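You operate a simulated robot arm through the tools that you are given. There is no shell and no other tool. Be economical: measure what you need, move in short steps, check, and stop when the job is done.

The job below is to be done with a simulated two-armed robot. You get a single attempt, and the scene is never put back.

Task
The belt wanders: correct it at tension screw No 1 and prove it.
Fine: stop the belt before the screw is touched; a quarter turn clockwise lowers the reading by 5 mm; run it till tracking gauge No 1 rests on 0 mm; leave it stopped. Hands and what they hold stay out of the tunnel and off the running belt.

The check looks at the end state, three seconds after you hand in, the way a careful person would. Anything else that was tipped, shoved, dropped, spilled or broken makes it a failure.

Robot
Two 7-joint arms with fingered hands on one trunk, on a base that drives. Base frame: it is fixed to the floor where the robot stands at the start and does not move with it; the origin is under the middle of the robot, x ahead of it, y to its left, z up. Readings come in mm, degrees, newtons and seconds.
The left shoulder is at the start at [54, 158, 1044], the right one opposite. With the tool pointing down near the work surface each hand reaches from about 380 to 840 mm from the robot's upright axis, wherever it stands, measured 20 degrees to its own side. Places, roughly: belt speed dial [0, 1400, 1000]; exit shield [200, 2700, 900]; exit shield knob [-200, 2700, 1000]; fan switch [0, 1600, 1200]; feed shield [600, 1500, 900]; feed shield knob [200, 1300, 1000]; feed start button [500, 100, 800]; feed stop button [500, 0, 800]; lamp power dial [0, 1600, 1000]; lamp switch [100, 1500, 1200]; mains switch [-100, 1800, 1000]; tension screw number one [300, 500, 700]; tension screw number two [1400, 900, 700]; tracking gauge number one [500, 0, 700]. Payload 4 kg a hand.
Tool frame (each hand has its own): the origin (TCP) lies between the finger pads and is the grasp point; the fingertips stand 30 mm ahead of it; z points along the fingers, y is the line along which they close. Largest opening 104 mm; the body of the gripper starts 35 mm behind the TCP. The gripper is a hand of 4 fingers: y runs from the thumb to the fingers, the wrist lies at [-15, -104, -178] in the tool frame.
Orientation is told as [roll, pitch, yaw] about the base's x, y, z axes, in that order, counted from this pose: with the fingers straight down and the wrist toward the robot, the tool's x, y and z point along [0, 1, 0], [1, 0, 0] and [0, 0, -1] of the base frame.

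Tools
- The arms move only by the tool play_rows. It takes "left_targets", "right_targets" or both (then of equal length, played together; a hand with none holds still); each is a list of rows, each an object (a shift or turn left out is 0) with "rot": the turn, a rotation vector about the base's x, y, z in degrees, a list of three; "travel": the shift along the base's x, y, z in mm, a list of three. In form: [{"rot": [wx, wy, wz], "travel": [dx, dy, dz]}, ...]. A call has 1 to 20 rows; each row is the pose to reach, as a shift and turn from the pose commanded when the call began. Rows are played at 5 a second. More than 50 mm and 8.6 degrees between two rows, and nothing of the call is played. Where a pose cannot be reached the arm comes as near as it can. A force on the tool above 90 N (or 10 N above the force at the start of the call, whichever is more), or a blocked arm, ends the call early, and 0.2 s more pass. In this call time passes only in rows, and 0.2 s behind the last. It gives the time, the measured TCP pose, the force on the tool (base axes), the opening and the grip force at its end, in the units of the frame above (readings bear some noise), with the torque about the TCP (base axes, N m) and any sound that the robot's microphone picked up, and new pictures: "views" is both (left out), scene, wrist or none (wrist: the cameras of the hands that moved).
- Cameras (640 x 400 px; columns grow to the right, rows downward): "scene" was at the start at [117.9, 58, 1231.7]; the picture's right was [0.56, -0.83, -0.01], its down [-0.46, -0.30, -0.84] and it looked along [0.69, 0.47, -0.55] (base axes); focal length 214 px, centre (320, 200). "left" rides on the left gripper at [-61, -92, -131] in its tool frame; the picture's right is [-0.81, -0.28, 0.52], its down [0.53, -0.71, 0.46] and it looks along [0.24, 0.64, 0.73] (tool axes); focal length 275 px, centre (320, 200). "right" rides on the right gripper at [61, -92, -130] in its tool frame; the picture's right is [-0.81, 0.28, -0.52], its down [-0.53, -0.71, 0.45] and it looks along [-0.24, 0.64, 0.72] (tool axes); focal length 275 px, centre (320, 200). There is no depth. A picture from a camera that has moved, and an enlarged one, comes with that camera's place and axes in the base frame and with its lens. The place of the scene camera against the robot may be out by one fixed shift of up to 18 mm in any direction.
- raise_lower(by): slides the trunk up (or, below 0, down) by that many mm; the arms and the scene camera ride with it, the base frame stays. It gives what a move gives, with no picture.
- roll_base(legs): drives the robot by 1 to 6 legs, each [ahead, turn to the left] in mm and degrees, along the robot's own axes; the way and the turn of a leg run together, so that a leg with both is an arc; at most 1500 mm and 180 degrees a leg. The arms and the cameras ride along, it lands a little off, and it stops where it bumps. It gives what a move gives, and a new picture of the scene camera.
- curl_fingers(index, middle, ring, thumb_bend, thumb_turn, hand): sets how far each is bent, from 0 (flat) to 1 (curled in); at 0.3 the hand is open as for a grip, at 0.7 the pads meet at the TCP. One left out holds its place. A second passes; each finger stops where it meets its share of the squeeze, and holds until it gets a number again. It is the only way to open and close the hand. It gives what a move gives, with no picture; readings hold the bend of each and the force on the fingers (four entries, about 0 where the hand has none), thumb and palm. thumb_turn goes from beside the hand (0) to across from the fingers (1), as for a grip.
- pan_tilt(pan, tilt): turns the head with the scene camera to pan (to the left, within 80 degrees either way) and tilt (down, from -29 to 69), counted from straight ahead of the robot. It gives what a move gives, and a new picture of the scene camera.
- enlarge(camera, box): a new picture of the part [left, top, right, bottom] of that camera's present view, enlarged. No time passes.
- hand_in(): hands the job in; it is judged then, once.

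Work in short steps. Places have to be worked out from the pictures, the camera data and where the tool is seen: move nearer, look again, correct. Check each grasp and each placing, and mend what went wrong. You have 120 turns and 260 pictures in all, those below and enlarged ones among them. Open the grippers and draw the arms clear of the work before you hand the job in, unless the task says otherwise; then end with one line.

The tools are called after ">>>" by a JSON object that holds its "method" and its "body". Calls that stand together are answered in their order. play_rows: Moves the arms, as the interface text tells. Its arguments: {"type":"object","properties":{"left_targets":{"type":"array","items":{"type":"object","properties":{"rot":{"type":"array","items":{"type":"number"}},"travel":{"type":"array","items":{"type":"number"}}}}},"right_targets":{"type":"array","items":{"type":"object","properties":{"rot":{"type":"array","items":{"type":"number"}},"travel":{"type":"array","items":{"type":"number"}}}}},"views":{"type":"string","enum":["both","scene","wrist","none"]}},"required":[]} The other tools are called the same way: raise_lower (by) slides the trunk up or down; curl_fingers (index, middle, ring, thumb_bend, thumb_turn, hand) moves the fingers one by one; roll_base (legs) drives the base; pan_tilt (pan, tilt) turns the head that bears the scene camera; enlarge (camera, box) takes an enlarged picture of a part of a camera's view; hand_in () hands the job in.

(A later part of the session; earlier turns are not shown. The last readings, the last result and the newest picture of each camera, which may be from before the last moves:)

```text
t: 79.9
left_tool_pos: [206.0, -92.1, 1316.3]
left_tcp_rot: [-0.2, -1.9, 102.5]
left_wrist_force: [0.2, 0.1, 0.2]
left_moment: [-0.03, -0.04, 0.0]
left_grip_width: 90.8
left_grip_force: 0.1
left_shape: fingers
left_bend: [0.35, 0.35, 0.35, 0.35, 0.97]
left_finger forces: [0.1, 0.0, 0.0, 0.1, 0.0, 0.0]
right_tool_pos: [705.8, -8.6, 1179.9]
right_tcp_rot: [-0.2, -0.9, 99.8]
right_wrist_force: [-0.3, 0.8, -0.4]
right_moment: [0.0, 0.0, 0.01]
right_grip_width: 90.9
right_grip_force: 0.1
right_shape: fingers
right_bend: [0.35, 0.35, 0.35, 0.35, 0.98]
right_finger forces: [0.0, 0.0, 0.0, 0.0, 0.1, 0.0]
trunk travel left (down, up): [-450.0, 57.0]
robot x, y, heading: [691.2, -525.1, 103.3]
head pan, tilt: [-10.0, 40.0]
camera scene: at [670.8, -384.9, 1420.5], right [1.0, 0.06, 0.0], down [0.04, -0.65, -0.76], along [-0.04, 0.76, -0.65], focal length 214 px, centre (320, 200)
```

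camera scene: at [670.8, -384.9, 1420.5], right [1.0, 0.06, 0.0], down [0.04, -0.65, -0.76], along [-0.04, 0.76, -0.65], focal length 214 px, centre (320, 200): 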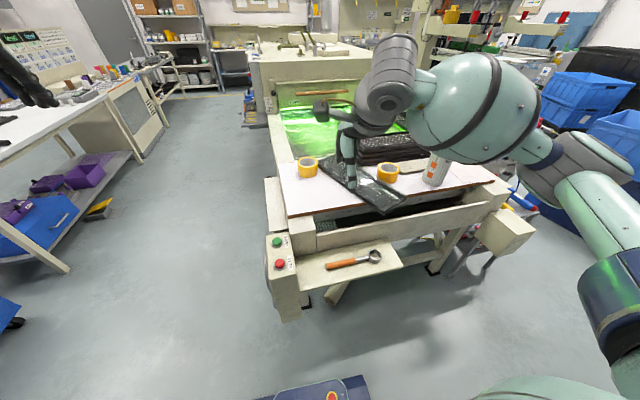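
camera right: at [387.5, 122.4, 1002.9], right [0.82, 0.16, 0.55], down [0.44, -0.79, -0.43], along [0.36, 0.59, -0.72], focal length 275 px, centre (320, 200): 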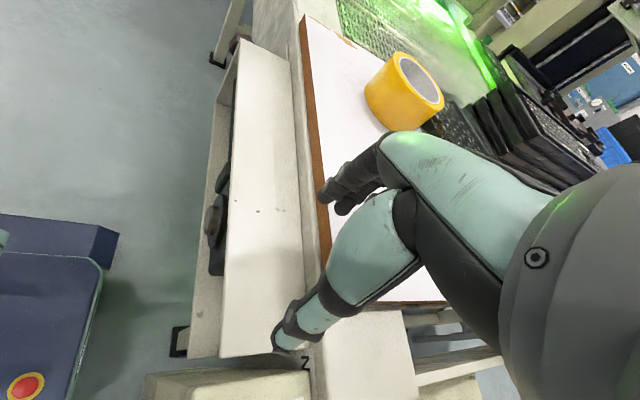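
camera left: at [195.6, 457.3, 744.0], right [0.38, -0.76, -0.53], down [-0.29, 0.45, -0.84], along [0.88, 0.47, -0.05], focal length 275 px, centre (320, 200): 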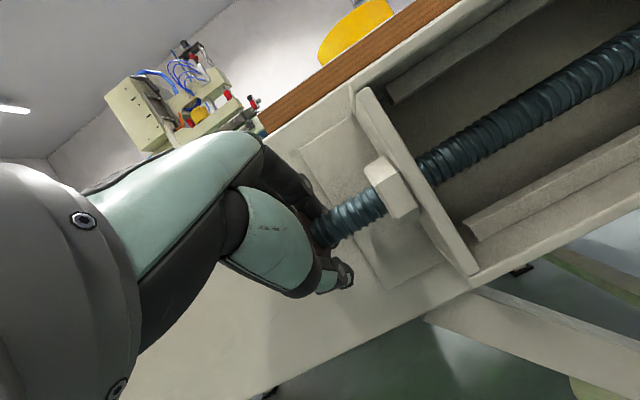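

The wrench is in clear view: handle middle near [732,97], ring [862,141]. I lower the trunk and bring the right hand above the handle.

>>> {"method": "raise_lower", "body": {"by": -200}}

>>> {"method": "play_rows", "body": {"right_targets": [{"rot": [0, 0, 3], "travel": [10, 35, -20]}, {"rot": [0, 0, 6], "travel": [20, 70, -55]}, {"rot": [0, 0, 8.5], "travel": [29, 95, -95]}, {"rot": [0, 0, 8.5], "travel": [29, 106, -130]}], "views": "both"}}

```text
t: 82.1
left_tool_pos: [210.7, -107.0, 1124.5]
left_tcp_rot: [0.0, -2.6, 102.5]
left_wrist_force: [-1.0, 0.4, 0.6]
left_moment: [-0.01, -0.02, -0.06]
left_grip_width: 90.7
left_grip_force: 0.0
left_shape: fingers
left_bend: [0.35, 0.35, 0.35, 0.35, 0.98]
left_finger forces: [0.0, 0.1, 0.0, 0.0, 0.0, 0.0]
right_tool_pos: [710.2, -22.7, 985.9]
right_tcp_rot: [-0.2, -1.8, 99.8]
right_wrist_force: [-0.6, 0.2, -0.6]
right_moment: [-0.02, 0.0, -0.02]
right_grip_width: 90.7
right_grip_force: 0.0
right_shape: fingers
right_bend: [0.35, 0.35, 0.35, 0.35, 0.98]
right_finger forces: [0.0, 0.0, 0.0, 0.0, 0.0, 0.0]
trunk travel left (down, up): [-250.0, 257.0]
robot x, y, heading: [689.6, -524.7, 103.3]
head pan, tilt: [-10.0, 40.0]
```

```text
refused: row 2 steps farther than a row can; nothing moved
```

>>> {"method": "play_rows", "body": {"right_targets": [{"rot": [0, 0, 2], "travel": [5, 24, -31]}, {"rot": [0, 0, 4], "travel": [10, 48, -62]}, {"rot": [0, 0, 6], "travel": [15, 72, -93]}, {"rot": [0, 0, 8], "travel": [20, 97, -125]}, {"rot": [0, 0, 8.5], "travel": [25, 121, -156]}], "views": "both"}}

```text
t: 83.3
left_tool_pos: [211.1, -106.8, 1124.3]
left_tcp_rot: [-0.2, -2.6, 102.5]
left_wrist_force: [0.5, 1.4, -0.6]
left_moment: [0.01, 0.0, -0.02]
left_grip_width: 90.7
left_grip_force: 0.1
left_shape: fingers
left_bend: [0.35, 0.35, 0.35, 0.35, 0.98]
left_finger forces: [0.0, 0.0, 0.0, 0.0, 0.0, 0.1]
right_tool_pos: [735.7, 98.6, 827.9]
right_tcp_rot: [-0.1, -1.6, 108.3]
right_wrist_force: [0.6, 0.2, 0.4]
right_moment: [0.02, -0.02, 0.04]
right_grip_width: 90.5
right_grip_force: 0.2
right_shape: fingers
right_bend: [0.35, 0.35, 0.35, 0.35, 0.98]
right_finger forces: [0.1, 0.0, 0.0, 0.1, 0.0, 0.1]
trunk travel left (down, up): [-250.0, 257.0]
robot x, y, heading: [690.7, -524.8, 103.4]
head pan, tilt: [-10.0, 40.0]
camera scene: at [671.6, -387.1, 1220.3], right [1.0, 0.06, 0.0], down [0.04, -0.65, -0.76], along [-0.04, 0.76, -0.65], focal length 214 px, centre (320, 200)
camera right: at [706.0, -11.6, 955.4], right [0.69, 0.5, 0.53], down [0.73, -0.5, -0.47], along [0.02, 0.71, -0.71], focal length 275 px, centre (320, 200)
```

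scene: 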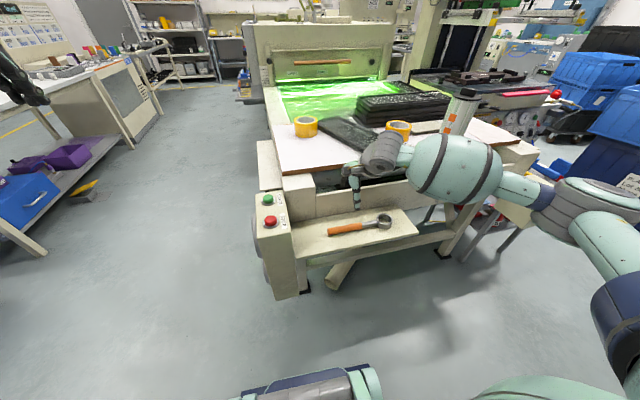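
right: 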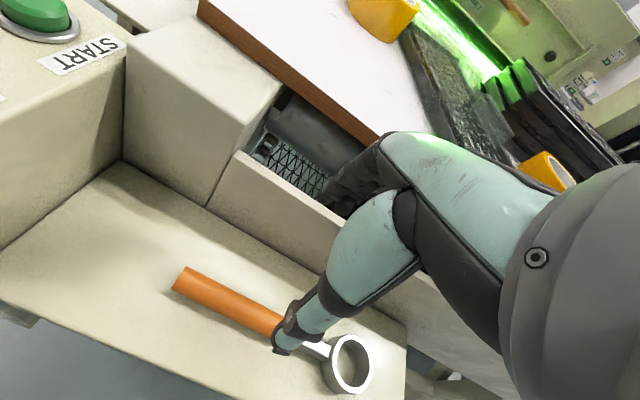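

Refined: handle runs [676,67]→[787,105] at 18°, the frame wall is ~80 mm beyond. I narrow the hand, shift 12 mm and descend.

>>> {"method": "curl_fingers", "body": {"hand": "right", "index": 0.43, "middle": 0.43, "ring": 0.43, "thumb_bend": 0.43}}

>>> {"method": "play_rows", "body": {"right_targets": [{"travel": [1, -12, -20]}, {"travel": [1, -12, -50]}, {"travel": [1, -12, -80]}, {"travel": [1, -12, -105]}], "views": "both"}}

>>> {"method": "enlarge", "body": {"camera": "scene", "box": [290, 130, 430, 260]}}

```text
t: 84.3
left_tool_pos: [209.9, -106.5, 1123.6]
left_tcp_rot: [-0.2, -2.6, 102.5]
left_wrist_force: [0.0, -0.3, -0.8]
left_moment: [-0.03, 0.01, -0.02]
left_grip_width: 90.7
left_grip_force: 0.1
left_shape: fingers
left_bend: [0.35, 0.35, 0.35, 0.35, 0.98]
left_finger forces: [0.0, 0.0, 0.0, 0.1, 0.0, 0.1]
right_tool_pos: [734.4, 97.8, 829.0]
right_tcp_rot: [-0.1, -1.6, 108.3]
right_wrist_force: [-0.3, 0.2, 0.3]
right_moment: [-0.01, -0.04, 0.02]
right_grip_width: 70.6
right_grip_force: 0.1
right_shape: fingers
right_bend: [0.43, 0.43, 0.43, 0.43, 0.99]
right_finger forces: [0.0, 0.1, 0.0, 0.1, 0.0, 0.0]
trunk travel left (down, up): [-250.0, 257.0]
robot x, y, heading: [688.4, -526.0, 103.3]
head pan, tilt: [-10.0, 40.0]
```

```text
t: 85.3
left_tool_pos: [209.5, -107.8, 1123.5]
left_tcp_rot: [0.0, -2.5, 102.6]
left_wrist_force: [0.7, 0.0, -0.6]
left_moment: [-0.02, 0.0, -0.03]
left_grip_width: 90.6
left_grip_force: 0.0
left_shape: fingers
left_bend: [0.35, 0.35, 0.35, 0.35, 0.98]
left_finger forces: [0.0, 0.0, 0.0, 0.0, 0.0, 0.0]
right_tool_pos: [735.9, 86.9, 724.3]
right_tcp_rot: [-0.2, -1.7, 108.3]
right_wrist_force: [0.8, 0.2, 0.1]
right_moment: [0.0, -0.02, -0.01]
right_grip_width: 70.7
right_grip_force: 0.1
right_shape: fingers
right_bend: [0.43, 0.43, 0.43, 0.43, 0.99]
right_finger forces: [0.1, 0.0, 0.0, 0.0, 0.0, 0.0]
trunk travel left (down, up): [-250.0, 257.0]
robot x, y, heading: [689.9, -524.9, 103.5]
head pan, tilt: [-10.0, 40.0]
camera scene: at [671.6, -387.6, 1220.4], right [1.0, 0.06, 0.0], down [0.04, -0.65, -0.76], along [-0.04, 0.76, -0.65], focal length 214 px, centre (320, 200)
camera right: at [707.3, -23.8, 852.0], right [0.69, 0.5, 0.53], down [0.73, -0.5, -0.47], along [0.02, 0.71, -0.7], focal length 275 px, centre (320, 200)
```

scene: 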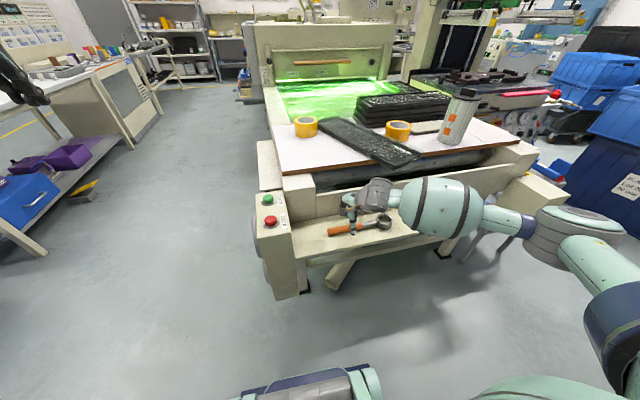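
right: 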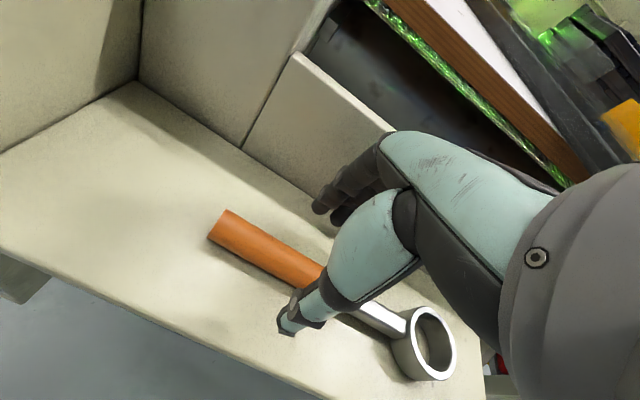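

```text
3.08 times, centred on (360, 195) of scene
camera zoom: at [671.6, -387.6, 1220.4], right [1.0, 0.06, 0.0], down [0.04, -0.65, -0.76], along [-0.04, 0.76, -0.65], focal length 660 px, centre (197, 215)
```

zoom: 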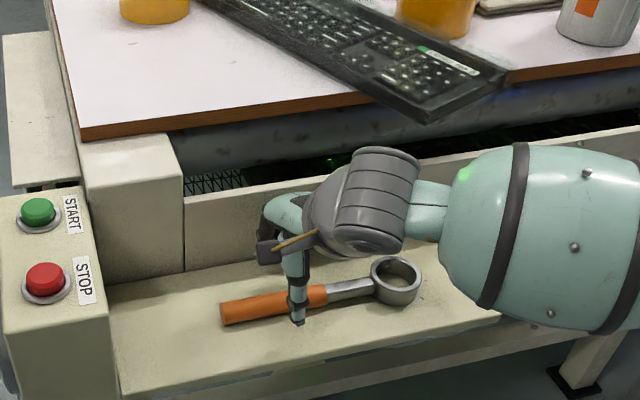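

Hand straddles the handle. I descend the last bit carefully.

>>> {"method": "play_rows", "body": {"right_targets": [{"travel": [0, 0, -8]}, {"travel": [0, 0, -16]}, {"travel": [0, 0, -22]}], "views": "wrist"}}

>>> {"method": "enlarge", "body": {"camera": "scene", "box": [310, 170, 420, 250]}}

```text
t: 86.1
left_tool_pos: [208.9, -108.1, 1125.0]
left_tcp_rot: [-0.1, -2.5, 102.5]
left_wrist_force: [-0.4, -0.5, -0.2]
left_moment: [0.03, 0.01, -0.01]
left_grip_width: 90.8
left_grip_force: 0.2
left_shape: fingers
left_bend: [0.35, 0.35, 0.35, 0.35, 0.98]
left_finger forces: [0.0, 0.0, 0.0, 0.0, 0.0, 0.1]
right_tool_pos: [734.9, 85.8, 702.0]
right_tcp_rot: [-0.2, -1.5, 108.4]
right_wrist_force: [-0.1, 0.1, 0.9]
right_moment: [-0.01, 0.0, 0.0]
right_grip_width: 70.3
right_grip_force: 0.1
right_shape: fingers
right_bend: [0.43, 0.43, 0.43, 0.43, 0.99]
right_finger forces: [0.0, 0.0, 0.1, 0.0, 0.0, 0.0]
trunk travel left (down, up): [-250.0, 257.0]
robot x, y, heading: [690.3, -523.1, 103.6]
head pan, tilt: [-10.0, 40.0]
camera right: at [706.5, -23.7, 829.1], right [0.69, 0.5, 0.53], down [0.73, -0.5, -0.47], along [0.02, 0.71, -0.71], focal length 275 px, centre (320, 200)
```

right: 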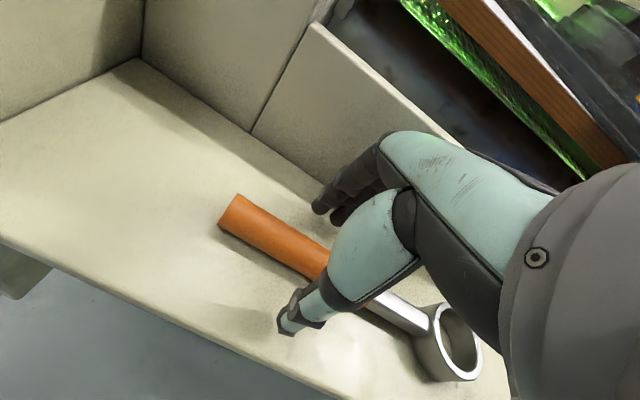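

```text
5.00 times, centred on (365, 210) of scene
camera zoom: at [671.5, -387.8, 1220.4], right [1.0, 0.06, 0.0], down [0.04, -0.65, -0.76], along [-0.04, 0.76, -0.65], focal length 1072 px, centre (95, 150)
```

zoom: 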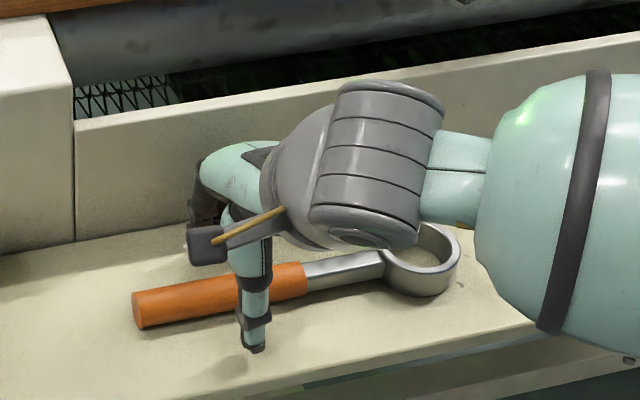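

Thumb and fingers straddle the handle well. 4 mm lower, then close.

>>> {"method": "play_rows", "body": {"right_targets": [{"travel": [0, 0, -5]}], "views": "none"}}

>>> {"method": "curl_fingers", "body": {"hand": "right", "index": 0.8, "middle": 0.8, "ring": 0.8, "thumb_bend": 0.8}}

>>> {"method": "enlarge", "body": {"camera": "right", "box": [180, 140, 500, 400]}}

```text
t: 86.5
left_tool_pos: [209.4, -107.1, 1124.3]
left_tcp_rot: [-0.2, -2.4, 102.6]
left_wrist_force: [0.5, 0.2, 0.3]
left_moment: [-0.01, 0.02, 0.0]
left_grip_width: 90.8
left_grip_force: 0.0
left_shape: fingers
left_bend: [0.35, 0.35, 0.35, 0.35, 0.98]
left_finger forces: [0.1, 0.1, 0.1, 0.0, 0.0, 0.1]
right_tool_pos: [735.6, 87.0, 696.6]
right_tcp_rot: [-0.1, -1.6, 108.4]
right_wrist_force: [0.2, -0.6, 0.6]
right_moment: [0.01, -0.02, -0.01]
right_grip_width: 70.6
right_grip_force: 0.0
right_shape: fingers
right_bend: [0.43, 0.43, 0.43, 0.43, 0.99]
right_finger forces: [0.0, 0.0, 0.0, 0.0, 0.0, 0.1]
trunk travel left (down, up): [-250.0, 257.0]
robot x, y, heading: [690.4, -526.1, 103.6]
head pan, tilt: [-10.0, 40.0]
```

```text
t: 87.5
left_tool_pos: [210.5, -107.8, 1123.9]
left_tcp_rot: [-0.1, -2.5, 102.5]
left_wrist_force: [0.5, -0.2, -0.2]
left_moment: [0.0, 0.02, 0.01]
left_grip_width: 90.6
left_grip_force: 0.1
left_shape: fingers
left_bend: [0.35, 0.35, 0.35, 0.35, 0.98]
left_finger forces: [0.0, 0.0, 0.0, 0.1, 0.1, 0.0]
right_tool_pos: [736.4, 85.8, 696.8]
right_tcp_rot: [-0.1, -1.6, 108.3]
right_wrist_force: [0.1, -0.2, -1.5]
right_moment: [-0.05, -0.02, -0.03]
right_grip_width: 19.4
right_grip_force: 18.0
right_shape: fingers
right_bend: [0.73, 0.74, 0.8, 0.6, 0.98]
right_finger forces: [9.9, 7.6, 0.0, 0.0, 18.5, 0.1]
trunk travel left (down, up): [-250.0, 257.0]
robot x, y, heading: [689.5, -525.6, 103.3]
head pan, tilt: [-10.0, 40.0]
```

```text
1.54 times, centred on (340, 270) of right
camera zoom: at [706.8, -23.7, 824.0], right [0.69, 0.5, 0.53], down [0.73, -0.5, -0.47], along [0.02, 0.71, -0.71], focal length 424 px, centre (289, 92)
```

zoom: 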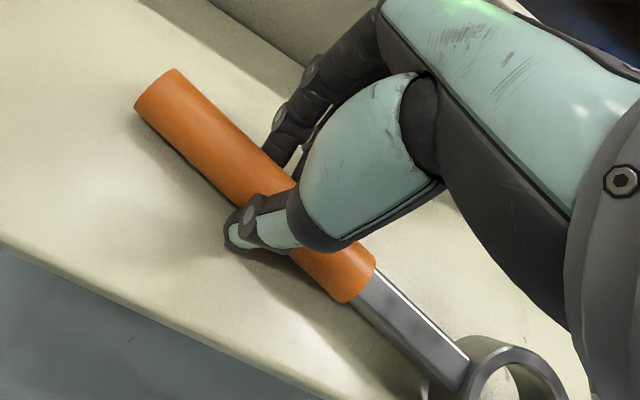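

Index, middle and thumb hold the handle with 18 N. I lift 60 mm and check it comes along.

>>> {"method": "play_rows", "body": {"right_targets": [{"travel": [0, 0, 15]}, {"travel": [0, 0, 40]}, {"travel": [0, 0, 70]}], "views": "wrist"}}

>>> {"method": "enlarge", "body": {"camera": "scene", "box": [300, 150, 430, 250]}}

```text
t: 88.3
left_tool_pos: [210.4, -107.6, 1124.5]
left_tcp_rot: [-0.1, -2.5, 102.4]
left_wrist_force: [0.1, 0.0, -0.5]
left_moment: [0.0, 0.0, 0.0]
left_grip_width: 90.8
left_grip_force: 0.1
left_shape: fingers
left_bend: [0.35, 0.35, 0.35, 0.35, 0.98]
left_finger forces: [0.1, 0.1, 0.0, 0.0, 0.1, 0.0]
right_tool_pos: [738.5, 85.5, 766.7]
right_tcp_rot: [-0.1, -1.5, 108.2]
right_wrist_force: [0.1, -0.8, -3.4]
right_moment: [0.0, 0.13, 0.02]
right_grip_width: 19.1
right_grip_force: 18.5
right_shape: fingers
right_bend: [0.74, 0.74, 0.8, 0.6, 0.99]
right_finger forces: [10.0, 8.1, 0.1, 0.1, 18.6, 0.0]
trunk travel left (down, up): [-250.0, 257.0]
robot x, y, heading: [686.7, -525.2, 103.2]
head pan, tilt: [-10.0, 40.0]
camera right: at [708.8, -23.1, 894.4], right [0.69, 0.5, 0.53], down [0.73, -0.5, -0.47], along [0.03, 0.71, -0.71], focal length 275 px, centre (320, 200)
```

right: 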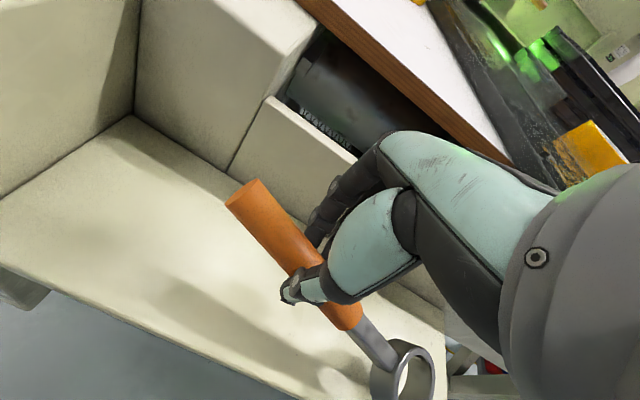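

```text
4.00 times, centred on (365, 200) of scene
camera zoom: at [671.4, -387.9, 1220.4], right [1.0, 0.06, 0.0], down [0.04, -0.65, -0.76], along [-0.04, 0.76, -0.65], focal length 858 px, centre (140, 200)
```

zoom: 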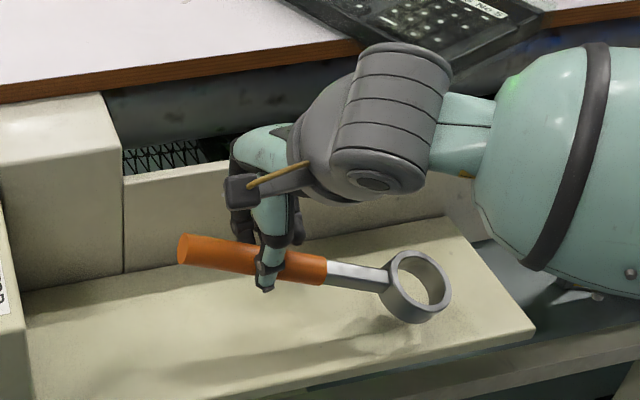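

The ring end droops in the grip, so I set it back down and regrasp nearer the balance point and deeper.

>>> {"method": "play_rows", "body": {"right_targets": [{"travel": [0, 0, -25]}, {"travel": [0, 0, -50]}, {"travel": [0, 0, -62]}, {"travel": [0, 0, -69]}], "views": "none"}}

>>> {"method": "curl_fingers", "body": {"hand": "right", "index": 0.45, "middle": 0.45, "ring": 0.45, "thumb_bend": 0.45}}

>>> {"method": "play_rows", "body": {"right_targets": [{"travel": [8, 2.6, 0]}, {"travel": [16, 5.2, 0]}, {"travel": [24, 7.8, 0]}, {"travel": [24, 7.8, -5]}, {"travel": [24, 7.8, -10]}], "views": "wrist"}}

>>> {"method": "enlarge", "body": {"camera": "scene", "box": [310, 170, 420, 250]}}

```text
t: 89.3
left_tool_pos: [209.6, -106.8, 1124.4]
left_tcp_rot: [-0.1, -2.6, 102.5]
left_wrist_force: [-0.4, 0.3, 0.0]
left_moment: [0.01, -0.01, -0.04]
left_grip_width: 90.9
left_grip_force: 0.0
left_shape: fingers
left_bend: [0.35, 0.35, 0.35, 0.35, 0.98]
left_finger forces: [0.0, 0.0, 0.0, 0.0, 0.0, 0.0]
right_tool_pos: [735.7, 86.8, 698.4]
right_tcp_rot: [0.0, -1.6, 108.4]
right_wrist_force: [-0.8, -0.3, -0.9]
right_moment: [-0.02, -0.09, 0.02]
right_grip_width: 19.5
right_grip_force: 18.5
right_shape: fingers
right_bend: [0.73, 0.74, 0.8, 0.6, 0.99]
right_finger forces: [6.7, 12.1, 0.1, 0.0, 18.5, 0.0]
trunk travel left (down, up): [-250.0, 257.0]
robot x, y, heading: [688.6, -525.3, 103.2]
head pan, tilt: [-10.0, 40.0]
```

```text
t: 90.3
left_tool_pos: [209.5, -107.8, 1124.6]
left_tcp_rot: [-0.1, -2.6, 102.5]
left_wrist_force: [-0.3, -0.7, -0.2]
left_moment: [0.06, -0.01, -0.03]
left_grip_width: 90.9
left_grip_force: 0.0
left_shape: fingers
left_bend: [0.35, 0.35, 0.35, 0.35, 0.98]
left_finger forces: [0.0, 0.0, 0.0, 0.0, 0.0, 0.0]
right_tool_pos: [735.6, 85.9, 698.8]
right_tcp_rot: [-0.2, -1.6, 108.3]
right_wrist_force: [0.4, -0.4, -0.2]
right_moment: [0.03, 0.04, 0.02]
right_grip_width: 64.5
right_grip_force: 0.1
right_shape: fingers
right_bend: [0.45, 0.45, 0.45, 0.45, 0.99]
right_finger forces: [0.0, 0.1, 0.1, 0.0, 0.1, 0.0]
trunk travel left (down, up): [-250.0, 257.0]
robot x, y, heading: [691.1, -526.3, 103.5]
head pan, tilt: [-10.0, 40.0]
```

```text
t: 91.5
left_tool_pos: [209.8, -109.4, 1125.6]
left_tcp_rot: [-0.1, -2.6, 102.4]
left_wrist_force: [-0.1, 0.1, 0.1]
left_moment: [0.02, 0.01, 0.02]
left_grip_width: 90.7
left_grip_force: 0.1
left_shape: fingers
left_bend: [0.35, 0.35, 0.35, 0.35, 0.98]
left_finger forces: [0.1, 0.0, 0.2, 0.0, 0.0, 0.0]
right_tool_pos: [759.3, 94.5, 693.2]
right_tcp_rot: [-0.2, -2.1, 108.2]
right_wrist_force: [-1.0, 2.5, 18.4]
right_moment: [-0.56, -0.22, -0.01]
right_grip_width: 65.4
right_grip_force: 9.2
right_shape: fingers
right_bend: [0.45, 0.45, 0.45, 0.45, 1.0]
right_finger forces: [0.0, 1.7, 0.0, 0.1, 16.1, 0.0]
trunk travel left (down, up): [-250.0, 257.0]
robot x, y, heading: [690.2, -526.5, 103.4]
head pan, tilt: [-10.0, 40.0]
camera right: at [730.7, -16.2, 819.5], right [0.69, 0.5, 0.53], down [0.72, -0.49, -0.48], along [0.02, 0.71, -0.7], focal length 275 px, centre (320, 200)
```

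right: 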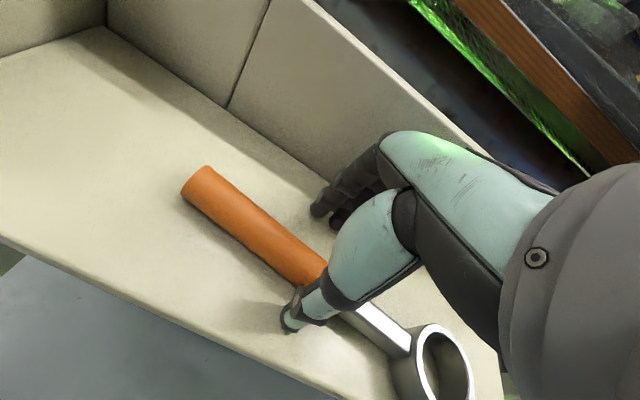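

```text
5.00 times, centred on (365, 210) of scene
camera zoom: at [671.3, -390.0, 1220.9], right [1.0, 0.06, 0.0], down [0.04, -0.65, -0.76], along [-0.04, 0.76, -0.65], focal length 1072 px, centre (95, 150)
```

zoom: 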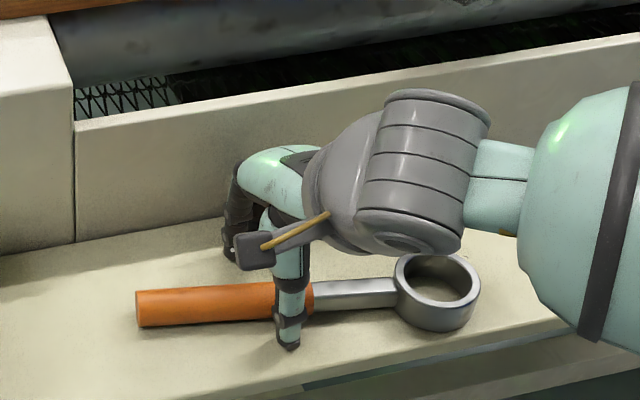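

Thumb just touches the ledge, so this is the deepest possible. I raise 2 mm and close.

>>> {"method": "play_rows", "body": {"right_targets": [{"travel": [0, 0, 3]}], "views": "none"}}

>>> {"method": "curl_fingers", "body": {"hand": "right", "index": 0.85, "middle": 0.85, "ring": 0.85, "thumb_bend": 0.85}}

>>> {"method": "play_rows", "body": {"right_targets": [{"travel": [0, 0, 20]}, {"travel": [0, 0, 50]}, {"travel": [0, 0, 90]}], "views": "wrist"}}

>>> {"method": "enlarge", "body": {"camera": "scene", "box": [300, 140, 430, 240]}}

```text
t: 91.9
left_tool_pos: [209.4, -108.4, 1123.7]
left_tcp_rot: [-0.2, -2.5, 102.5]
left_wrist_force: [-0.5, 0.0, -0.7]
left_moment: [0.0, -0.02, 0.0]
left_grip_width: 90.9
left_grip_force: 0.1
left_shape: fingers
left_bend: [0.35, 0.35, 0.35, 0.35, 0.98]
left_finger forces: [0.0, 0.0, 0.1, 0.0, 0.1, 0.0]
right_tool_pos: [760.0, 92.5, 693.3]
right_tcp_rot: [-0.2, -1.8, 108.3]
right_wrist_force: [0.3, 2.2, 14.2]
right_moment: [-0.13, -0.09, -0.04]
right_grip_width: 64.2
right_grip_force: 7.3
right_shape: fingers
right_bend: [0.45, 0.44, 0.45, 0.45, 1.0]
right_finger forces: [0.0, 5.1, 0.0, 0.1, 9.5, 0.0]
trunk travel left (down, up): [-250.0, 257.0]
robot x, y, heading: [688.7, -524.7, 103.4]
head pan, tilt: [-10.0, 40.0]
```

```text
t: 92.9
left_tool_pos: [209.3, -109.3, 1125.0]
left_tcp_rot: [-0.2, -2.6, 102.6]
left_wrist_force: [0.5, 0.5, -1.2]
left_moment: [-0.01, -0.03, 0.01]
left_grip_width: 90.6
left_grip_force: 0.0
left_shape: fingers
left_bend: [0.35, 0.35, 0.35, 0.35, 0.98]
left_finger forces: [0.1, 0.0, 0.1, 0.0, 0.1, 0.0]
right_tool_pos: [756.9, 92.2, 692.9]
right_tcp_rot: [0.0, -1.6, 108.3]
right_wrist_force: [-0.1, -1.2, 13.8]
right_moment: [-0.46, -0.06, 0.03]
right_grip_width: 18.8
right_grip_force: 25.5
right_shape: fingers
right_bend: [0.78, 0.78, 0.85, 0.74, 1.0]
right_finger forces: [9.1, 9.2, 0.0, 0.1, 34.1, 0.1]
trunk travel left (down, up): [-250.0, 257.0]
robot x, y, heading: [686.7, -525.7, 103.5]
head pan, tilt: [-10.0, 40.0]
```

```text
t: 93.7
left_tool_pos: [210.0, -107.1, 1123.2]
left_tcp_rot: [-0.1, -2.5, 102.5]
left_wrist_force: [-0.1, 0.5, -0.4]
left_moment: [0.01, 0.02, -0.01]
left_grip_width: 90.7
left_grip_force: 0.1
left_shape: fingers
left_bend: [0.35, 0.35, 0.35, 0.35, 0.98]
left_finger forces: [0.0, 0.1, 0.0, 0.0, 0.0, 0.0]
right_tool_pos: [758.6, 93.2, 781.8]
right_tcp_rot: [-0.1, -1.6, 108.2]
right_wrist_force: [0.1, 0.1, -2.3]
right_moment: [0.04, 0.07, 0.0]
right_grip_width: 19.6
right_grip_force: 21.1
right_shape: fingers
right_bend: [0.84, 0.84, 0.85, 0.74, 1.0]
right_finger forces: [10.6, 10.5, 0.0, 0.0, 21.4, 0.0]
trunk travel left (down, up): [-250.0, 257.0]
robot x, y, heading: [692.8, -529.1, 103.3]
head pan, tilt: [-10.0, 40.0]
camera right: at [729.6, -16.5, 909.2], right [0.69, 0.5, 0.53], down [0.73, -0.5, -0.47], along [0.02, 0.71, -0.71], focal length 275 px, centre (320, 200)
```

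right: 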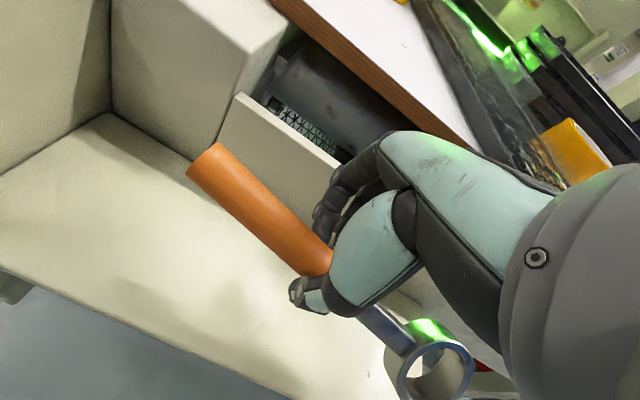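

```text
4.00 times, centred on (365, 190) of scene
camera zoom: at [671.3, -387.5, 1220.4], right [1.0, 0.06, 0.0], down [0.04, -0.65, -0.76], along [-0.04, 0.76, -0.65], focal length 858 px, centre (140, 240)
```

zoom: 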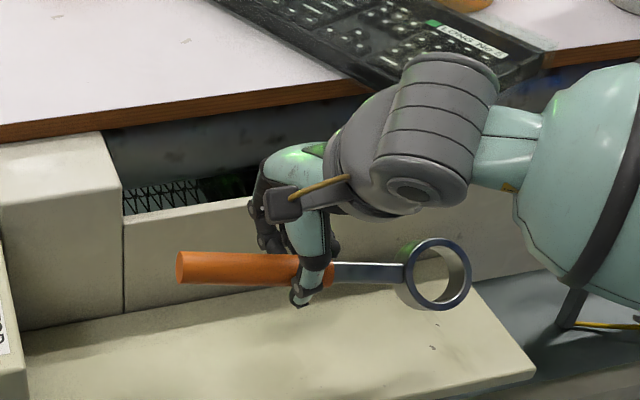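

The wrench lifted level but rolled about its handle, so the ring axis now tilts ~40–50° toward me; that suits the screw fine. I inspect the ring's inside closely.

>>> {"method": "enlarge", "body": {"camera": "scene", "box": [375, 190, 415, 225]}}

>>> {"method": "enlarge", "body": {"camera": "right", "box": [370, 300, 490, 400]}}

```text
11.43 times, centred on (395, 208) of scene
camera zoom: at [671.3, -387.5, 1220.4], right [1.0, 0.06, 0.0], down [0.04, -0.65, -0.76], along [-0.04, 0.76, -0.65], focal length 2451 px, centre (-537, 114)
```

zoom: 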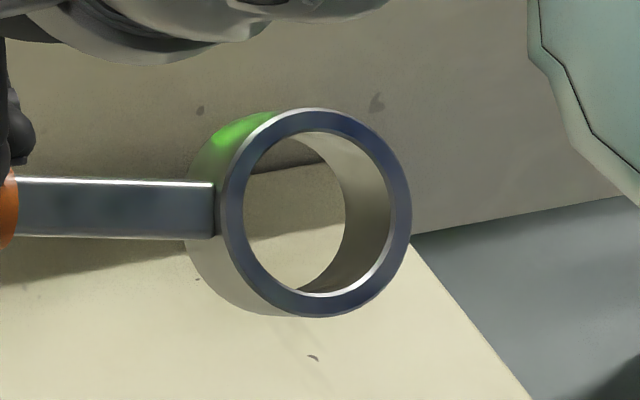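

```text
4.00 times, centred on (430, 350) of right
camera zoom: at [729.6, -16.5, 909.2], right [0.69, 0.5, 0.53], down [0.73, -0.5, -0.47], along [0.02, 0.71, -0.71], focal length 1101 px, centre (-120, -400)
```

zoom: 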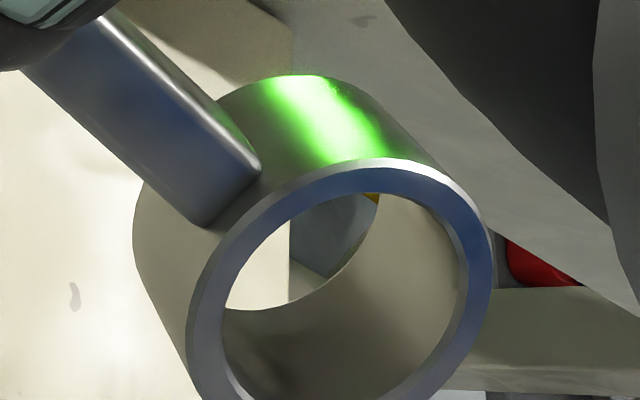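

The ring is a round-bored ~45 mm socket that fits the 42 mm head; its axis is tilted ~42° below horizontal. I raise the wrench high and drive round to the screw side, at about [-135,327] heading 16.5°.

>>> {"method": "play_rows", "body": {"right_targets": [{"travel": [0, 0, 45]}, {"travel": [-5, -10, 90]}, {"travel": [-10, -40, 125]}, {"travel": [-15, -70, 160]}, {"travel": [-20, -100, 195]}, {"travel": [-20, -110, 235]}], "views": "none"}}

>>> {"method": "roll_base", "body": {"legs": [[0, 73.5], [493, 0], [0, -65], [901, 0], [0, -95.3]]}}

```text
t: 95.1
left_tool_pos: [210.1, -106.4, 1124.5]
left_tcp_rot: [-0.2, -2.5, 102.6]
left_wrist_force: [0.8, 0.0, -0.2]
left_moment: [-0.03, 0.02, 0.0]
left_grip_width: 90.7
left_grip_force: 0.1
left_shape: fingers
left_bend: [0.35, 0.35, 0.35, 0.35, 0.98]
left_finger forces: [0.1, 0.0, 0.1, 0.0, 0.0, 0.0]
right_tool_pos: [737.8, -15.4, 1016.5]
right_tcp_rot: [-0.3, -1.7, 108.3]
right_wrist_force: [-0.5, -0.2, -2.9]
right_moment: [0.05, 0.07, 0.03]
right_grip_width: 19.5
right_grip_force: 20.0
right_shape: fingers
right_bend: [0.84, 0.84, 0.85, 0.74, 1.0]
right_finger forces: [10.4, 9.6, 0.1, 0.1, 20.5, 0.1]
trunk travel left (down, up): [-250.0, 257.0]
robot x, y, heading: [688.1, -525.4, 103.6]
head pan, tilt: [-10.0, 40.0]
```

```text
t: 112.4
left_tool_pos: [265.0, 825.8, 1123.9]
left_tcp_rot: [-0.1, -2.5, 15.1]
left_wrist_force: [-0.2, -0.3, 0.0]
left_moment: [-0.01, 0.02, 0.02]
left_grip_width: 90.9
left_grip_force: 0.1
left_shape: fingers
left_bend: [0.35, 0.35, 0.35, 0.35, 0.98]
left_finger forces: [0.0, 0.0, 0.1, 0.0, 0.0, 0.0]
right_tool_pos: [380.1, 301.7, 1015.1]
right_tcp_rot: [-0.2, -1.5, 20.9]
right_wrist_force: [-0.6, 0.1, -2.7]
right_moment: [0.07, -0.03, 0.01]
right_grip_width: 18.3
right_grip_force: 18.4
right_shape: fingers
right_bend: [0.85, 0.84, 0.85, 0.74, 1.0]
right_finger forces: [9.9, 8.5, 0.0, 0.0, 18.8, 0.1]
trunk travel left (down, up): [-250.0, 257.0]
robot x, y, heading: [-137.2, 340.5, 15.9]
head pan, tilt: [-10.0, 40.0]
camera scene: at [-8.9, 369.0, 1220.4], right [0.1, -0.99, 0.0], down [-0.65, -0.07, -0.76], along [0.75, 0.08, -0.65], focal length 214 px, centre (320, 200)
```

scene: 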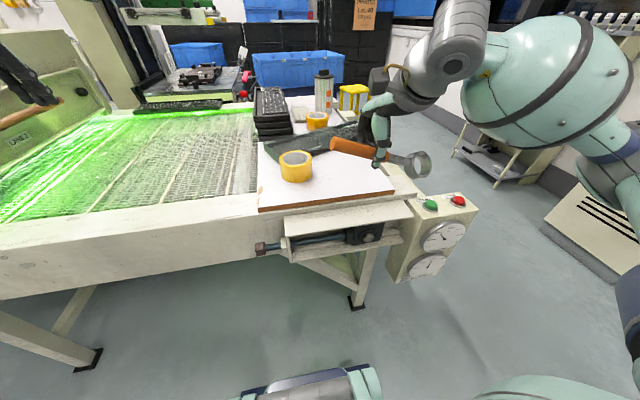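

Landed at [-137,340]. I rotate the wrench hand so the handle points away from the robot with the ring plane vertical, moving to a spot in front of the screw at safe height.

>>> {"method": "play_rows", "body": {"right_targets": [{"rot": [3.4, -1.7, 6.8], "travel": [-13, 19, -8]}, {"rot": [6.9, -3.4, 13.6], "travel": [-26, 39, -16]}, {"rot": [10.3, -5.1, 20.4], "travel": [-39, 58, -25]}, {"rot": [13.7, -6.8, 27.1], "travel": [-52, 78, -33]}, {"rot": [17.2, -8.5, 33.9], "travel": [-65, 97, -41]}, {"rot": [20.6, -10.3, 40.7], "travel": [-78, 116, -50]}, {"rot": [24, -12, 47.5], "travel": [-91, 136, -58]}, {"rot": [27.5, -13.7, 54.3], "travel": [-104, 155, -66]}, {"rot": [30.9, -15.4, 61], "travel": [-117, 175, -75]}, {"rot": [34.3, -17.1, 67.8], "travel": [-130, 194, -83]}, {"rot": [37.8, -18.8, 74.6], "travel": [-143, 213, -91]}, {"rot": [41.2, -20.5, 81.4], "travel": [-157, 233, -100]}], "views": "none"}}

>>> {"method": "pan_tilt", "body": {"pan": 30, "tilt": 45}}

```text
t: 114.8
left_tool_pos: [232.6, 835.3, 1135.7]
left_tcp_rot: [-0.4, -4.2, 15.0]
left_wrist_force: [0.1, 0.5, 0.1]
left_moment: [-0.03, -0.03, 0.01]
left_grip_width: 90.6
left_grip_force: 0.1
left_shape: fingers
left_bend: [0.35, 0.35, 0.35, 0.35, 0.98]
left_finger forces: [0.1, 0.1, 0.0, 0.1, 0.1, 0.0]
right_tool_pos: [200.1, 539.7, 968.0]
right_tcp_rot: [3.8, -46.2, 97.6]
right_wrist_force: [0.1, -1.2, -2.9]
right_moment: [-0.03, 0.01, -0.02]
right_grip_width: 17.9
right_grip_force: 21.2
right_shape: fingers
right_bend: [0.85, 0.84, 0.85, 0.74, 1.0]
right_finger forces: [10.5, 9.6, 0.0, 0.1, 22.0, 0.0]
right hand out of reach, approached as far as the arm can: row 11
trunk travel left (down, up): [-250.0, 257.0]
robot x, y, heading: [-136.7, 340.4, 15.9]
head pan, tilt: [-10.0, 40.0]
stopped in row 12 (right hand): the arm was blocked; the commanded pose is now the measured one
```

```text
t: 115.9
left_tool_pos: [236.3, 830.7, 1137.2]
left_tcp_rot: [0.0, -4.0, 14.9]
left_wrist_force: [0.1, 0.0, -0.4]
left_moment: [-0.02, 0.01, 0.01]
left_grip_width: 90.8
left_grip_force: 0.1
left_shape: fingers
left_bend: [0.35, 0.35, 0.35, 0.35, 0.98]
left_finger forces: [0.0, 0.0, 0.0, 0.1, 0.0, 0.0]
right_tool_pos: [203.9, 534.9, 967.0]
right_tcp_rot: [3.8, -46.5, 97.6]
right_wrist_force: [0.1, 0.6, -3.1]
right_moment: [0.02, 0.03, 0.0]
right_grip_width: 17.8
right_grip_force: 20.7
right_shape: fingers
right_bend: [0.85, 0.84, 0.85, 0.74, 1.0]
right_finger forces: [10.5, 9.3, 0.0, 0.0, 22.0, 0.0]
trunk travel left (down, up): [-250.0, 257.0]
robot x, y, heading: [-133.9, 340.4, 16.1]
head pan, tilt: [30.0, 45.0]
camera scene: at [-36.8, 418.7, 1213.3], right [0.72, -0.7, -0.01], down [-0.5, -0.51, -0.7], along [0.48, 0.51, -0.72], focal length 214 px, centre (320, 200)
```

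scene: 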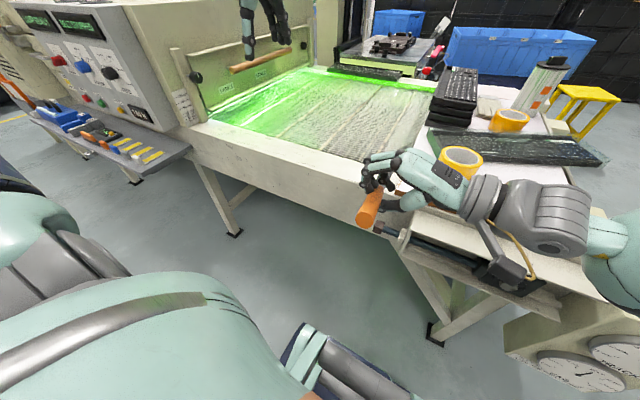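

The hand pose is reached high up. I lower the trunk 100 mm, shift the hand +y′ to be clear of the head's end, and true up yaw.

>>> {"method": "raise_lower", "body": {"by": -100}}

>>> {"method": "play_rows", "body": {"right_targets": [{"rot": [0, 0, 3], "travel": [-8, 25, -10]}, {"rot": [0, 0, 6], "travel": [-15, 50, -20]}, {"rot": [0, 0, 6], "travel": [-22, 75, -30]}], "views": "both"}}

```text
t: 117.2
left_tool_pos: [235.5, 830.2, 1036.8]
left_tcp_rot: [-0.1, -4.1, 15.0]
left_wrist_force: [0.5, 0.4, -0.9]
left_moment: [0.01, -0.01, 0.02]
left_grip_width: 90.5
left_grip_force: 0.0
left_shape: fingers
left_bend: [0.35, 0.35, 0.35, 0.35, 0.98]
left_finger forces: [0.0, 0.0, 0.1, 0.0, 0.0, 0.0]
right_tool_pos: [202.1, 533.8, 867.5]
right_tcp_rot: [3.9, -46.6, 97.6]
right_wrist_force: [0.7, -0.1, -3.8]
right_moment: [0.0, 0.05, -0.01]
right_grip_width: 17.9
right_grip_force: 21.2
right_shape: fingers
right_bend: [0.85, 0.84, 0.85, 0.74, 1.0]
right_finger forces: [10.6, 9.3, 0.0, 0.0, 22.0, 0.1]
trunk travel left (down, up): [-150.0, 357.0]
robot x, y, heading: [-135.3, 341.0, 16.0]
head pan, tilt: [30.0, 45.0]
```

```text
t: 118.0
left_tool_pos: [236.4, 830.6, 1035.9]
left_tcp_rot: [0.0, -3.9, 15.0]
left_wrist_force: [-0.3, 0.5, -0.2]
left_moment: [-0.01, 0.0, 0.01]
left_grip_width: 90.5
left_grip_force: 0.0
left_shape: fingers
left_bend: [0.35, 0.35, 0.35, 0.35, 0.98]
left_finger forces: [0.0, 0.0, 0.0, 0.0, 0.0, 0.1]
right_tool_pos: [180.3, 611.0, 837.0]
right_tcp_rot: [4.0, -46.5, 103.7]
right_wrist_force: [0.4, 0.1, -2.3]
right_moment: [-0.01, -0.02, 0.02]
right_grip_width: 18.1
right_grip_force: 21.2
right_shape: fingers
right_bend: [0.85, 0.84, 0.85, 0.74, 1.0]
right_finger forces: [10.5, 9.4, 0.0, 0.0, 22.0, 0.1]
trunk travel left (down, up): [-150.0, 357.0]
robot x, y, heading: [-133.4, 334.8, 15.9]
head pan, tilt: [30.0, 45.0]
camera scene: at [-37.5, 419.1, 1113.2], right [0.72, -0.7, -0.01], down [-0.5, -0.51, -0.7], along [0.48, 0.5, -0.72], focal length 214 px, centre (320, 200)
camera right: at [167.9, 442.3, 862.3], right [0.85, 0.06, 0.52], down [0.52, -0.01, -0.85], along [-0.04, 1.0, -0.04], focal length 275 px, centre (320, 200)
```

scene: 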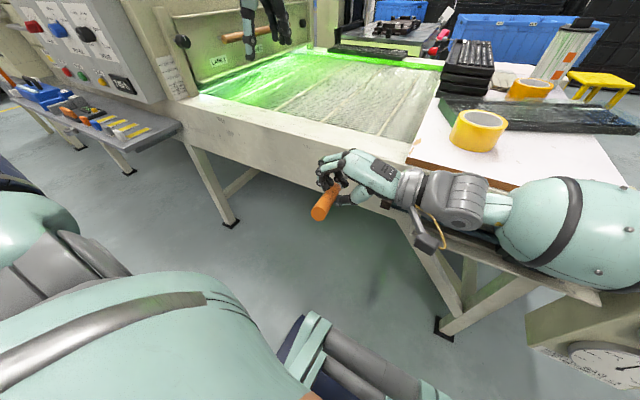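
right: 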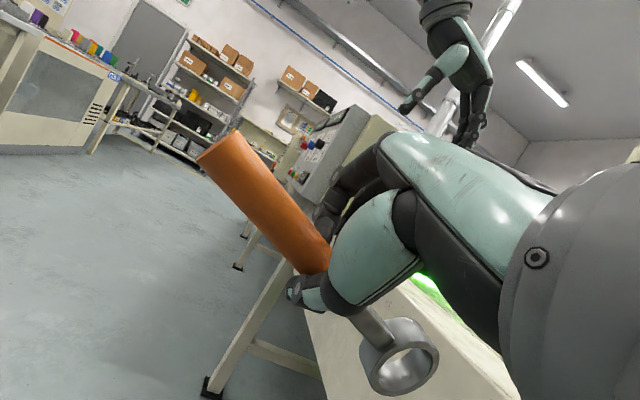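

The wrench droops somewhat in the hand; I zoom on the ring to gauge its actual axis.

>>> {"method": "enlarge", "body": {"camera": "right", "box": [330, 290, 490, 400]}}

>>> {"method": "enlarge", "body": {"camera": "scene", "box": [290, 130, 450, 240]}}

```text
3.64 times, centred on (410, 345) of right
camera zoom: at [167.9, 442.3, 862.3], right [0.85, 0.06, 0.52], down [0.52, -0.01, -0.85], along [-0.04, 1.0, -0.04], focal length 1001 px, centre (-7, -327)
```

zoom: 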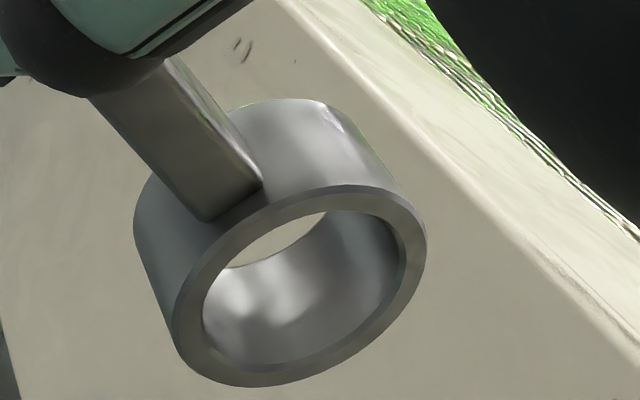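

```text
3.64 times, centred on (370, 185) of scene
camera zoom: at [-37.5, 419.1, 1113.2], right [0.72, -0.7, -0.01], down [-0.5, -0.51, -0.7], along [0.48, 0.5, -0.72], focal length 780 px, centre (138, 254)
```

zoom: 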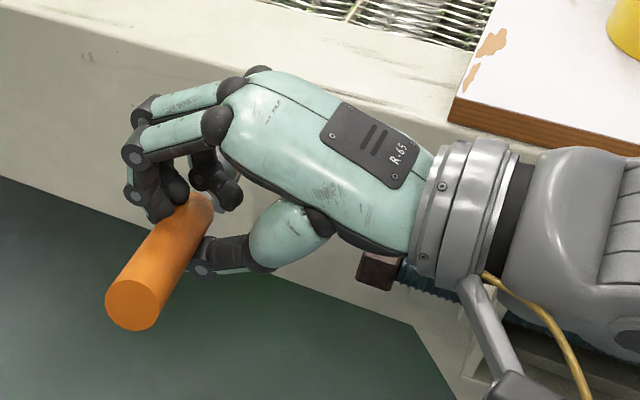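

Ring axis is nearly parallel to the screw axis already, with the handle about 23° above "toward robot". I lower further and roll the hand −30° about the screw axis, placing the ring ~90 mm off the head's end on its axis.

>>> {"method": "raise_lower", "body": {"by": -60}}

>>> {"method": "play_rows", "body": {"right_targets": [{"rot": [2.1, -7.2, 0], "travel": [-5, 0, -10]}, {"rot": [4.3, -14.4, 0], "travel": [0, 0, -25]}, {"rot": [6.4, -21.6, 0], "travel": [10, -10, -42]}, {"rot": [8.5, -28.8, 0], "travel": [20, -22, -60]}], "views": "both"}}

```text
t: 119.0
left_tool_pos: [236.0, 829.8, 975.6]
left_tcp_rot: [-0.1, -3.9, 15.0]
left_wrist_force: [-0.4, 0.3, -0.6]
left_moment: [-0.01, 0.0, 0.01]
left_grip_width: 90.6
left_grip_force: 0.0
left_shape: fingers
left_bend: [0.35, 0.35, 0.35, 0.35, 0.98]
left_finger forces: [0.0, 0.0, 0.1, 0.0, 0.1, 0.0]
right_tool_pos: [180.4, 609.9, 776.5]
right_tcp_rot: [3.9, -46.6, 103.7]
right_wrist_force: [-0.4, -0.6, -2.9]
right_moment: [-0.03, 0.02, 0.02]
right_grip_width: 18.1
right_grip_force: 21.1
right_shape: fingers
right_bend: [0.85, 0.84, 0.85, 0.74, 1.0]
right_finger forces: [10.4, 9.4, 0.0, 0.1, 22.0, 0.1]
trunk travel left (down, up): [-90.0, 417.0]
robot x, y, heading: [-134.1, 340.7, 15.8]
head pan, tilt: [30.0, 45.0]
```

```text
t: 120.0
left_tool_pos: [235.9, 830.1, 976.2]
left_tcp_rot: [-0.1, -4.0, 15.0]
left_wrist_force: [-0.6, -0.1, 0.0]
left_moment: [0.03, 0.0, 0.02]
left_grip_width: 90.7
left_grip_force: 0.1
left_shape: fingers
left_bend: [0.35, 0.35, 0.35, 0.35, 0.98]
left_finger forces: [0.0, 0.0, 0.0, 0.1, 0.0, 0.1]
right_tool_pos: [199.9, 588.0, 714.0]
right_tcp_rot: [-37.0, -40.3, 132.5]
right_wrist_force: [-1.5, 0.2, -2.2]
right_moment: [-0.03, 0.06, 0.02]
right_grip_width: 18.2
right_grip_force: 20.4
right_shape: fingers
right_bend: [0.85, 0.84, 0.85, 0.74, 1.0]
right_finger forces: [10.4, 9.2, 0.1, 0.0, 21.9, 0.1]
trunk travel left (down, up): [-90.0, 417.0]
robot x, y, heading: [-135.1, 337.2, 16.4]
head pan, tilt: [30.0, 45.0]
camera scene: at [-38.7, 418.1, 1052.3], right [0.72, -0.7, -0.01], down [-0.5, -0.51, -0.7], along [0.48, 0.51, -0.72], focal length 214 px, centre (320, 200)
camera right: at [181.3, 418.5, 706.6], right [0.5, -0.05, 0.87], down [0.87, 0.09, -0.49], along [-0.06, 0.99, 0.09], focal length 275 px, centre (320, 200)
```

scene: 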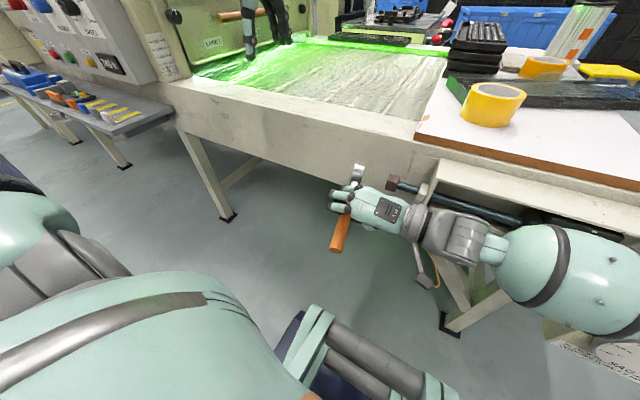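
right: 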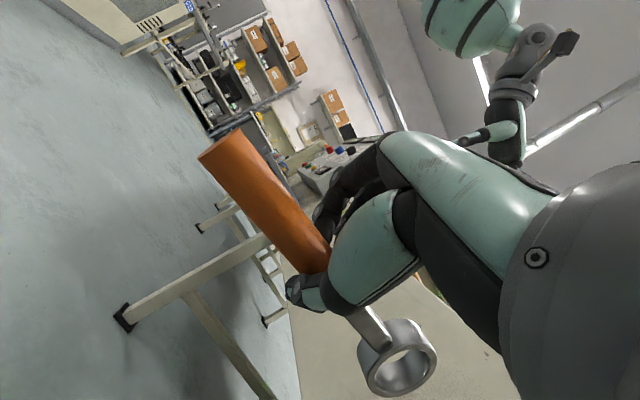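

Ring and head are both visible now. I zoom in to compare alignment.

>>> {"method": "enlarge", "body": {"camera": "scene", "box": [330, 150, 430, 225]}}

>>> {"method": "enlarge", "body": {"camera": "right", "box": [330, 290, 490, 400]}}

```text
5.33 times, centred on (380, 188) of scene
camera zoom: at [-38.7, 418.1, 1052.3], right [0.72, -0.7, -0.01], down [-0.5, -0.51, -0.7], along [0.48, 0.51, -0.72], focal length 1144 px, centre (0, 267)
```

zoom: 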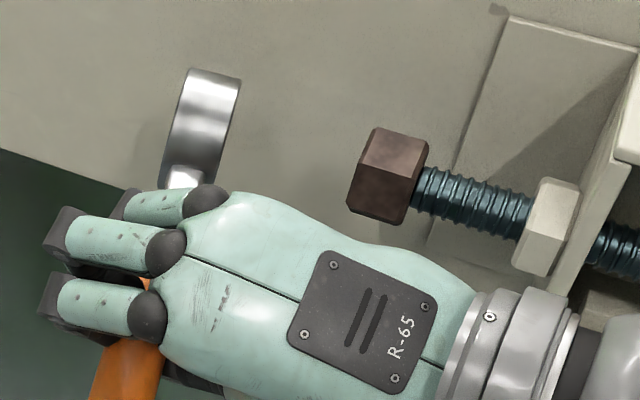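

```text
3.64 times, centred on (410, 345) of right
camera zoom: at [181.3, 418.5, 706.6], right [0.5, -0.05, 0.87], down [0.87, 0.09, -0.49], along [-0.06, 0.99, 0.09], focal length 1001 px, centre (-7, -327)
```

zoom: 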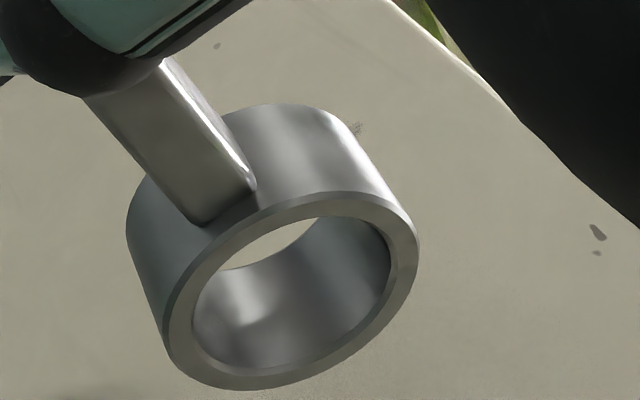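

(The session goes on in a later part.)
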